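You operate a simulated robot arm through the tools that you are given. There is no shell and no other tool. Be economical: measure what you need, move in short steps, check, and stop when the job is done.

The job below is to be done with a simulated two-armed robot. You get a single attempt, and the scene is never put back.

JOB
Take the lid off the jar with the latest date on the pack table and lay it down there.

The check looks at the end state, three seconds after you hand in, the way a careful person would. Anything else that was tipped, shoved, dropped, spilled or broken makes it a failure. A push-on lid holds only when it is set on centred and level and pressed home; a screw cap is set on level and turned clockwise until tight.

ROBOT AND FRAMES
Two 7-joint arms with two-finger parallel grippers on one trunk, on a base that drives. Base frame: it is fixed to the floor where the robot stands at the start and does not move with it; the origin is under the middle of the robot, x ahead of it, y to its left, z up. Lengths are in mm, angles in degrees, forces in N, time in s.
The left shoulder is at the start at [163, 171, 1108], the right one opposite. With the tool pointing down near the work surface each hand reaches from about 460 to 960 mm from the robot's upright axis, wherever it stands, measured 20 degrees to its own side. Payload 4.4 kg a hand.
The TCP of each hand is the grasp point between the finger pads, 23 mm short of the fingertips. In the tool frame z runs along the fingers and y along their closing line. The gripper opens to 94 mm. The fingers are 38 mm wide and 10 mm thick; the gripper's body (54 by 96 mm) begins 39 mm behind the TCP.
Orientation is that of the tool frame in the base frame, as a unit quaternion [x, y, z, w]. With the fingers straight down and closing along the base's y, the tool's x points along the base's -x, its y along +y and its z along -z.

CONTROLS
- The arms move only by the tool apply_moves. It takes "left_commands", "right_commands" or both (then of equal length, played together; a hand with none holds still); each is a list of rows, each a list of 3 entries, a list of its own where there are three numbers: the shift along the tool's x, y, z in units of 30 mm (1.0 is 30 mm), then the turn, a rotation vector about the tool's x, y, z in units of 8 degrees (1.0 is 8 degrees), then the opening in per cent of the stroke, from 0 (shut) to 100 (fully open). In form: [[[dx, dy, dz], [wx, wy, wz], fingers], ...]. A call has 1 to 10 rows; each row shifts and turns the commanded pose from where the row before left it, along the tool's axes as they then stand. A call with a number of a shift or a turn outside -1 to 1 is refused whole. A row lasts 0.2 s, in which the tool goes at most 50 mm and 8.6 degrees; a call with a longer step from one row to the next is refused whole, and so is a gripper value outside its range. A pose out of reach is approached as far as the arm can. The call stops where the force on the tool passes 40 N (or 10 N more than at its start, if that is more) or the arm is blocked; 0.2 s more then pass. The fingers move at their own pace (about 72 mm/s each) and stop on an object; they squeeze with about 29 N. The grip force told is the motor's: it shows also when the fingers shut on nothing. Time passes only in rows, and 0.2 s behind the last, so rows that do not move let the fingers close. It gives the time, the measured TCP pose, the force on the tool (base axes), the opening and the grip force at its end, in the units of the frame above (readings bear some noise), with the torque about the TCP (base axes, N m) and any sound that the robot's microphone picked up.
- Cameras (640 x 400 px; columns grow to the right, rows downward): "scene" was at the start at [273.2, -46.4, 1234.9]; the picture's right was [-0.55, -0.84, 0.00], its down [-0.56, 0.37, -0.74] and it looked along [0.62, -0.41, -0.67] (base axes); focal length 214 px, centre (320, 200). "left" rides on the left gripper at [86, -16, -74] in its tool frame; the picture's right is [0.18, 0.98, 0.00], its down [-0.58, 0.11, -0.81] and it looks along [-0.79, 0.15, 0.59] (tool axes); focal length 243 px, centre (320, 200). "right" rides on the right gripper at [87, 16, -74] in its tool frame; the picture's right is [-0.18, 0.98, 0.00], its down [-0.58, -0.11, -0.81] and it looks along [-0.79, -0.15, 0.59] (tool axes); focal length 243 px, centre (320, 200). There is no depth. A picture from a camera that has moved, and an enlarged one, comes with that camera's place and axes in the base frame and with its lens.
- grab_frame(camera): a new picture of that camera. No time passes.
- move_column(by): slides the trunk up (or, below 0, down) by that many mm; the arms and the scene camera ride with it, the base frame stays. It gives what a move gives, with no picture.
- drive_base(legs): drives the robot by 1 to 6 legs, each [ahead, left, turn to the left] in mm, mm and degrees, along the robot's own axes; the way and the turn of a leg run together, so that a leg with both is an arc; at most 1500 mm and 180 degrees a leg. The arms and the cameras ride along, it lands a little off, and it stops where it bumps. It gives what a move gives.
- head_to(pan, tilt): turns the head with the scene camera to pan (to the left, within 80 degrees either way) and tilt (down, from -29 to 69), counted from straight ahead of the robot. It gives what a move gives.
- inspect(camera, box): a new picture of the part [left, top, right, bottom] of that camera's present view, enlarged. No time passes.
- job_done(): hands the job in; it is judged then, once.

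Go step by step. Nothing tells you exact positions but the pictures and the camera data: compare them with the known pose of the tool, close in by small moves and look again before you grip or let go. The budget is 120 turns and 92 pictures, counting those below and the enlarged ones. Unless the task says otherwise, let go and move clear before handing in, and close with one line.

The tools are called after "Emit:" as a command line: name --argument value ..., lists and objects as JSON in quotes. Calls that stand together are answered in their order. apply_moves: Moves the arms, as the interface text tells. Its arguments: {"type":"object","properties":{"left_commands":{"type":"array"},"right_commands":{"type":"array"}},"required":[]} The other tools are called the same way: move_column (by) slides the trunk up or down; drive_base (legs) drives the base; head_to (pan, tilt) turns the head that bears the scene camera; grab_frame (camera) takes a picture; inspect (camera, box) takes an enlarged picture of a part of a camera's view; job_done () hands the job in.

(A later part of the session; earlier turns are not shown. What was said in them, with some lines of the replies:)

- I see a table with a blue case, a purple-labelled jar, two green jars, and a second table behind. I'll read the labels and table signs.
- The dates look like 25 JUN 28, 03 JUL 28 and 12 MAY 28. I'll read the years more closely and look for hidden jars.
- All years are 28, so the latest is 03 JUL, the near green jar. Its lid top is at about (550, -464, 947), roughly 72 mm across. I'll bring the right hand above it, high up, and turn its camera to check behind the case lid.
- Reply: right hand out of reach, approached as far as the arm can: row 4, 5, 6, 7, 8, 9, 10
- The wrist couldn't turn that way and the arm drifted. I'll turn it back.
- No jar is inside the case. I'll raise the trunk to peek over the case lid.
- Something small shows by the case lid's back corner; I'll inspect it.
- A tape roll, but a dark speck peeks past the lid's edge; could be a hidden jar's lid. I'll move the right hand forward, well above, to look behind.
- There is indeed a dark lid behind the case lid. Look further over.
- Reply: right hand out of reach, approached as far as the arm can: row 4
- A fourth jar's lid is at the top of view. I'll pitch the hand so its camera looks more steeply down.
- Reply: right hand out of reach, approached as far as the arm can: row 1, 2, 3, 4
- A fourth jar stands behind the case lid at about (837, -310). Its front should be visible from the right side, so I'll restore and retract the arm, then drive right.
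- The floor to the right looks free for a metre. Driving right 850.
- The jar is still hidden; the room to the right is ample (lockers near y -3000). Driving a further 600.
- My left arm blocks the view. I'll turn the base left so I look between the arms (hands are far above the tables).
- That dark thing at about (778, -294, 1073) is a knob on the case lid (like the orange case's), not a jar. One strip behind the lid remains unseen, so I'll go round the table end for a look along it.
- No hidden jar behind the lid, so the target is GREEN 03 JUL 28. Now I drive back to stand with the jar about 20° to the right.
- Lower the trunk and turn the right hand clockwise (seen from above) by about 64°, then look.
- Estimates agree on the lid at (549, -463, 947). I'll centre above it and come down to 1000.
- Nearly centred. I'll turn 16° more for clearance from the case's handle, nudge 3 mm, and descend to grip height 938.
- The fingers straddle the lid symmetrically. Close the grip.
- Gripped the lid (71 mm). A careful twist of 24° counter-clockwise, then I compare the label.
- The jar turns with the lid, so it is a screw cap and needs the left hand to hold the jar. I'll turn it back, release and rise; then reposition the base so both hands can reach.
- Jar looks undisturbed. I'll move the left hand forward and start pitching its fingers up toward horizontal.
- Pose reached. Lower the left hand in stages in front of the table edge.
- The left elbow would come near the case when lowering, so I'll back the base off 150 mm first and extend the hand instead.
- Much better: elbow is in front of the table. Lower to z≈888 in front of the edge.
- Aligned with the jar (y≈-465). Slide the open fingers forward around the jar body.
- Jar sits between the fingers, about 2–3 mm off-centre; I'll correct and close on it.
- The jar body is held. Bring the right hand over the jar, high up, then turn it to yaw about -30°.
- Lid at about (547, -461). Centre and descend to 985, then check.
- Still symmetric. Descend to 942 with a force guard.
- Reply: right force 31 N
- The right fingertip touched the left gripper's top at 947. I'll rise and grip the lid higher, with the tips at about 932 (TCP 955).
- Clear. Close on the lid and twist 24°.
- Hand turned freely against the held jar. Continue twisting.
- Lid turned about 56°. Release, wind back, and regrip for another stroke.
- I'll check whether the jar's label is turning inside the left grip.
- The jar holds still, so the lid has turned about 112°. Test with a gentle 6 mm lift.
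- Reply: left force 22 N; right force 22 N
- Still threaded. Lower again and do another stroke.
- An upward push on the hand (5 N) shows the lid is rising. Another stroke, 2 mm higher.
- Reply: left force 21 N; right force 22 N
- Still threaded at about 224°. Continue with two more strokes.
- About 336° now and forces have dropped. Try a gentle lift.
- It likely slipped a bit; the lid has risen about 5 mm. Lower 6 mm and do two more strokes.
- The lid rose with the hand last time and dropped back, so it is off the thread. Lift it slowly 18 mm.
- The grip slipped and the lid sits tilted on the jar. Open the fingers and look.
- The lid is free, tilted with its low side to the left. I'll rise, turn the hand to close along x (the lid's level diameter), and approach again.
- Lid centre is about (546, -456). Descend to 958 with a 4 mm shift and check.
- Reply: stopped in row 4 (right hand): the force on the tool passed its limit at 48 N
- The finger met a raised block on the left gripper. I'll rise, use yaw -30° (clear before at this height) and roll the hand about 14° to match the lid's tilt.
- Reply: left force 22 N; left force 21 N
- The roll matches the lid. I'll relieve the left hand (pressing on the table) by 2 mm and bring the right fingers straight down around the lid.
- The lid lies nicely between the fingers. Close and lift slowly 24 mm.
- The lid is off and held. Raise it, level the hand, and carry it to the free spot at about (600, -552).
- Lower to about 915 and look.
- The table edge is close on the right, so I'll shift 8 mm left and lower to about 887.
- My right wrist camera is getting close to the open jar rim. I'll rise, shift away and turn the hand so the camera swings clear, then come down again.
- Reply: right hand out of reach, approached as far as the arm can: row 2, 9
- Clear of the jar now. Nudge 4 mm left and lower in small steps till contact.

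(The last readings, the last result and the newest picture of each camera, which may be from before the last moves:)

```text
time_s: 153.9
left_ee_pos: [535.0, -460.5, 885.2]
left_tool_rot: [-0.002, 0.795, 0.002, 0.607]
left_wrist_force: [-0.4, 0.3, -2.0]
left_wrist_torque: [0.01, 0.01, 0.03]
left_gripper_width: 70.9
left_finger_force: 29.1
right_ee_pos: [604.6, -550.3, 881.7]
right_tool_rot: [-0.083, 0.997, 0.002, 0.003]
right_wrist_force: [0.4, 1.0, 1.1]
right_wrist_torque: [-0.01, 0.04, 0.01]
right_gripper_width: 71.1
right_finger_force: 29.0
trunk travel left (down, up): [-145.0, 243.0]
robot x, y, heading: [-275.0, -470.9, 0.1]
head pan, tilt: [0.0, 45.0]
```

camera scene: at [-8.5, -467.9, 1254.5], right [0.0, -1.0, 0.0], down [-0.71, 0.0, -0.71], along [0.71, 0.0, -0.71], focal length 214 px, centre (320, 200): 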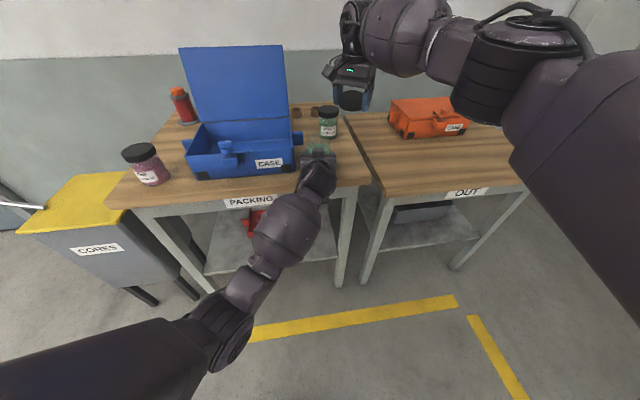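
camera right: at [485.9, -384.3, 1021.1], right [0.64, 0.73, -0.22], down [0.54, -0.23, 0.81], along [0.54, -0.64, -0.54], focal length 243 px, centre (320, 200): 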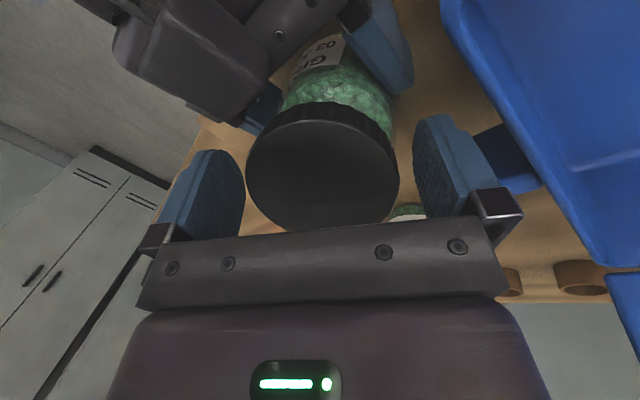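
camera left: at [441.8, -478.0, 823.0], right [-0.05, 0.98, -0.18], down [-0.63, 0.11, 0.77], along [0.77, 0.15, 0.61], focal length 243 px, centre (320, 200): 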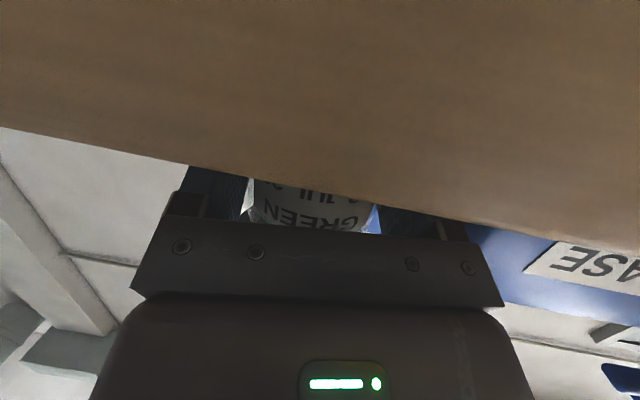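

Emit:
apply_moves --right_commands '[[[0, 0, 0.07], [0, 0, 0], 0], [[0, 0, 0.07], [0, 0, 0], 0]]'

Emit:
inspect --camera "scene" --box '[300, 100, 380, 170]'

```text
time_s: 154.5
left_ee_pos: [533.8, -460.9, 886.7]
left_tool_rot: [-0.002, 0.795, 0.002, 0.606]
left_wrist_force: [0.2, 0.1, -2.6]
left_wrist_torque: [-0.01, 0.01, -0.01]
left_gripper_width: 70.9
left_finger_force: 29.3
right_ee_pos: [604.0, -549.5, 878.0]
right_tool_rot: [-0.083, 0.997, 0.002, 0.003]
right_wrist_force: [0.8, -0.2, -0.3]
right_wrist_torque: [0.0, -0.02, -0.03]
right_gripper_width: 71.2
right_finger_force: 29.4
trunk travel left (down, up): [-145.0, 243.0]
robot x, y, heading: [-271.7, -473.5, -0.1]
head pan, tilt: [0.0, 45.0]
```

```text
5.71 times, centred on (340, 135) of scene
camera zoom: at [-8.4, -467.8, 1254.5], right [0.0, -1.0, 0.0], down [-0.71, 0.0, -0.71], along [0.71, 0.0, -0.71], focal length 1226 px, centre (206, 571)
```

zoom: 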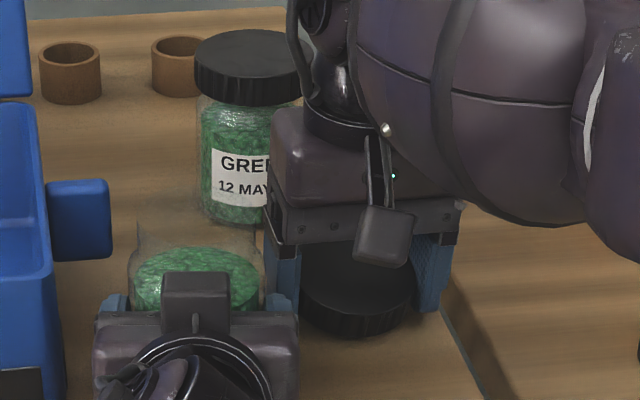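

No contact yet; continue in small steps.

Emit:
apply_moves --right_commands '[[[0, 0, 0.06], [0, 0, 0], 0], [[0, 0, 0.06], [0, 0, 0], 0]]'

Emit:
apply_moves --right_commands '[[[0, 0, 0.06], [0, 0, 0], 0], [[0, 0, 0.04], [0, 0, 0], 0]]'

```text
time_s: 155.1
left_ee_pos: [534.9, -460.5, 884.3]
left_tool_rot: [-0.002, 0.795, 0.001, 0.607]
left_wrist_force: [0.0, 0.6, -2.4]
left_wrist_torque: [0.01, 0.0, 0.0]
left_gripper_width: 70.4
left_finger_force: 29.3
right_ee_pos: [604.8, -549.6, 873.2]
right_tool_rot: [-0.084, 0.996, 0.002, 0.003]
right_wrist_force: [1.1, -0.5, -0.1]
right_wrist_torque: [-0.02, -0.01, 0.0]
right_gripper_width: 71.1
right_finger_force: 29.0
trunk travel left (down, up): [-145.0, 243.0]
robot x, y, heading: [-272.0, -468.2, -0.0]
head pan, tilt: [0.0, 45.0]
```

```text
time_s: 155.7
left_ee_pos: [534.9, -460.6, 886.5]
left_tool_rot: [-0.003, 0.795, 0.002, 0.607]
left_wrist_force: [0.3, 0.8, -2.2]
left_wrist_torque: [0.04, 0.02, -0.02]
left_gripper_width: 71.0
left_finger_force: 28.7
right_ee_pos: [602.3, -548.4, 873.5]
right_tool_rot: [-0.084, 0.996, 0.002, 0.004]
right_wrist_force: [2.5, 1.4, 4.8]
right_wrist_torque: [-0.17, 0.0, 0.17]
right_gripper_width: 71.4
right_finger_force: 28.7
trunk travel left (down, up): [-145.0, 243.0]
robot x, y, heading: [-270.3, -469.6, 0.1]
head pan, tilt: [0.0, 45.0]
```

Contact at 873 (table ≈ 850). Release the lid and rise slowly.

Emit:
apply_moves --right_commands '[[[0, 0, 0], [0, 0, 0], 85], [[0, 0, 0], [0, 0, 0], 85], [[0, 0, -0.3], [0, 0, 0], 85], [[0, 0, -0.6], [0, 0, 0], 85], [[0, 0, -1], [0, 0, 0], 85], [[0, 0, -1], [0, 0, 0], 85], [[0, 0, -1], [0, 0, 0], 85], [[0, 0, -1], [0, 0, 0], 85], [[0, 0, -1], [0, 0, 0], 85]]'

Emit:
inspect --camera "scene" --box '[270, 90, 390, 190]'

```text
time_s: 157.7
left_ee_pos: [534.0, -461.2, 885.8]
left_tool_rot: [-0.002, 0.795, 0.002, 0.607]
left_wrist_force: [0.2, -0.3, -0.8]
left_wrist_torque: [0.02, 0.04, -0.02]
left_gripper_width: 70.7
left_finger_force: 28.7
right_ee_pos: [601.6, -549.2, 1051.6]
right_tool_rot: [-0.083, 0.997, 0.003, 0.003]
right_wrist_force: [0.1, 0.1, 0.4]
right_wrist_torque: [-0.03, 0.03, 0.04]
right_gripper_width: 79.9
right_finger_force: 0.1
trunk travel left (down, up): [-145.0, 243.0]
robot x, y, heading: [-270.9, -466.9, 0.2]
head pan, tilt: [0.0, 45.0]
```

```text
4.00 times, centred on (330, 140) of scene
camera zoom: at [-9.2, -467.6, 1254.8], right [0.0, -1.0, 0.0], down [-0.71, 0.0, -0.71], along [0.71, 0.0, -0.71], focal length 858 px, centre (280, 440)
```

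zoom: 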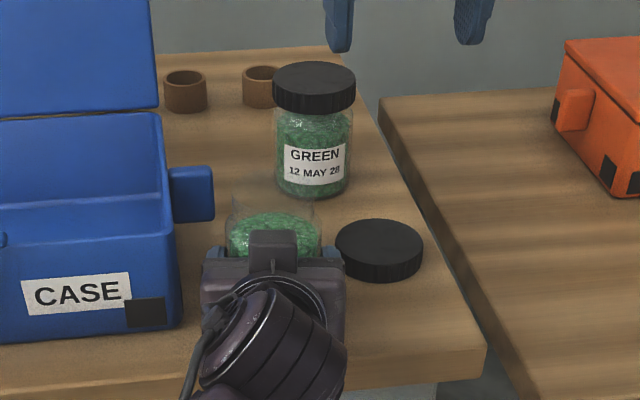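

The lid lies flat on the pack table. Now set the jar down gently with the left hand, watching for contact.

Emit:
apply_moves --left_commands '[[[0.03, 0, 0.008], [0, 0, 0], 0], [[0.03, 0, 0.008], [0, 0, 0], 0]]'

```text
time_s: 158.3
left_ee_pos: [533.8, -460.8, 884.7]
left_tool_rot: [-0.002, 0.794, 0.002, 0.608]
left_wrist_force: [1.6, 0.7, 6.0]
left_wrist_torque: [0.01, 0.07, -0.02]
left_gripper_width: 70.5
left_finger_force: 29.2
right_ee_pos: [601.8, -549.2, 1050.6]
right_tool_rot: [-0.083, 0.997, 0.002, 0.003]
right_wrist_force: [0.4, -0.1, 0.7]
right_wrist_torque: [0.0, 0.01, 0.03]
right_gripper_width: 79.8
right_finger_force: 0.0
trunk travel left (down, up): [-145.0, 243.0]
robot x, y, heading: [-271.3, -471.3, 0.0]
head pan, tilt: [0.0, 45.0]
```

Jar is seated. Open the left hand and back straight out.

Emit:
apply_moves --left_commands '[[[0, 0, 0], [0, 0, 0], 90], [[0, 0, 0], [0, 0, 0], 90], [[0.12, 0, -0.48], [0, 0, 0], 90], [[0.25, 0, -0.96], [0, 0, 0], 90], [[0.25, 0, -0.96], [0, 0, 0], 90], [[0.25, 0, -0.96], [0, 0, 0], 90], [[0.25, 0, -0.96], [0, 0, 0], 90], [[0.25, 0, -0.96], [0, 0, 0], 90]]'

Emit:
grab_frame --camera "scene"

```text
time_s: 160.2
left_ee_pos: [394.5, -381.4, 867.5]
left_tool_rot: [0.008, 0.786, 0.086, 0.612]
left_wrist_force: [-0.1, -0.1, -0.3]
left_wrist_torque: [-0.01, 0.02, -0.01]
left_gripper_width: 84.5
left_finger_force: 0.1
right_ee_pos: [602.9, -549.9, 1049.1]
right_tool_rot: [-0.084, 0.996, 0.002, 0.002]
right_wrist_force: [-0.2, -1.1, -0.8]
right_wrist_torque: [0.02, 0.0, 0.01]
right_gripper_width: 80.1
right_finger_force: 0.1
trunk travel left (down, up): [-145.0, 243.0]
robot x, y, heading: [-272.1, -468.8, 0.3]
head pan, tilt: [0.0, 45.0]
stopped in row 8 (left hand): the arm was blocked; the commanded pose is now the measured one
```

```text
3 pictures are left
camera scene: at [-8.3, -467.7, 1254.5], right [0.0, -1.0, 0.0], down [-0.71, 0.0, -0.71], along [0.71, 0.0, -0.71], focal length 214 px, centre (320, 200)
```

scene: 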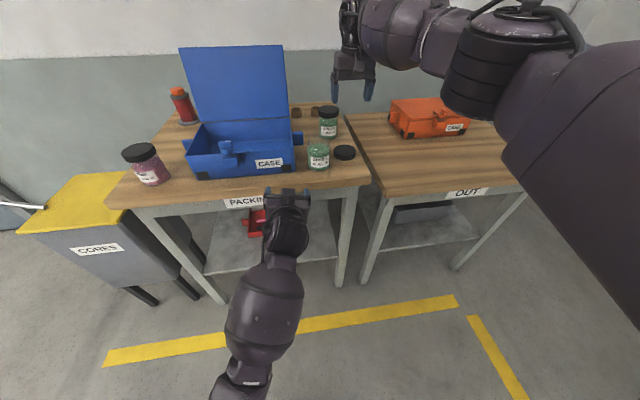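

Both hands are clear; the jar stands open with its lid beside it. A final close look.

Emit:
inspect --camera "scene" --box '[240, 90, 400, 190]'

```text
4.00 times, centred on (320, 140) of scene
camera zoom: at [-8.3, -467.7, 1254.5], right [0.0, -1.0, 0.0], down [-0.71, 0.0, -0.71], along [0.71, 0.0, -0.71], focal length 858 px, centre (320, 440)
```

zoom: 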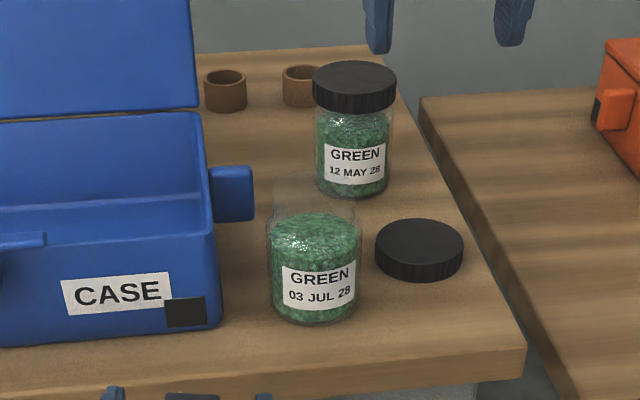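

The open jar stands upright, its lid lies flat on the pack table, and nothing else looks disturbed. Handing in.

Emit:
job_done

```text
The job is handed in.
```

I took the lid off the jar marked GREEN, 03 JUL 28, the latest date on the pack table. The lid lies flat beside it on that table, and the open jar is standing upright.
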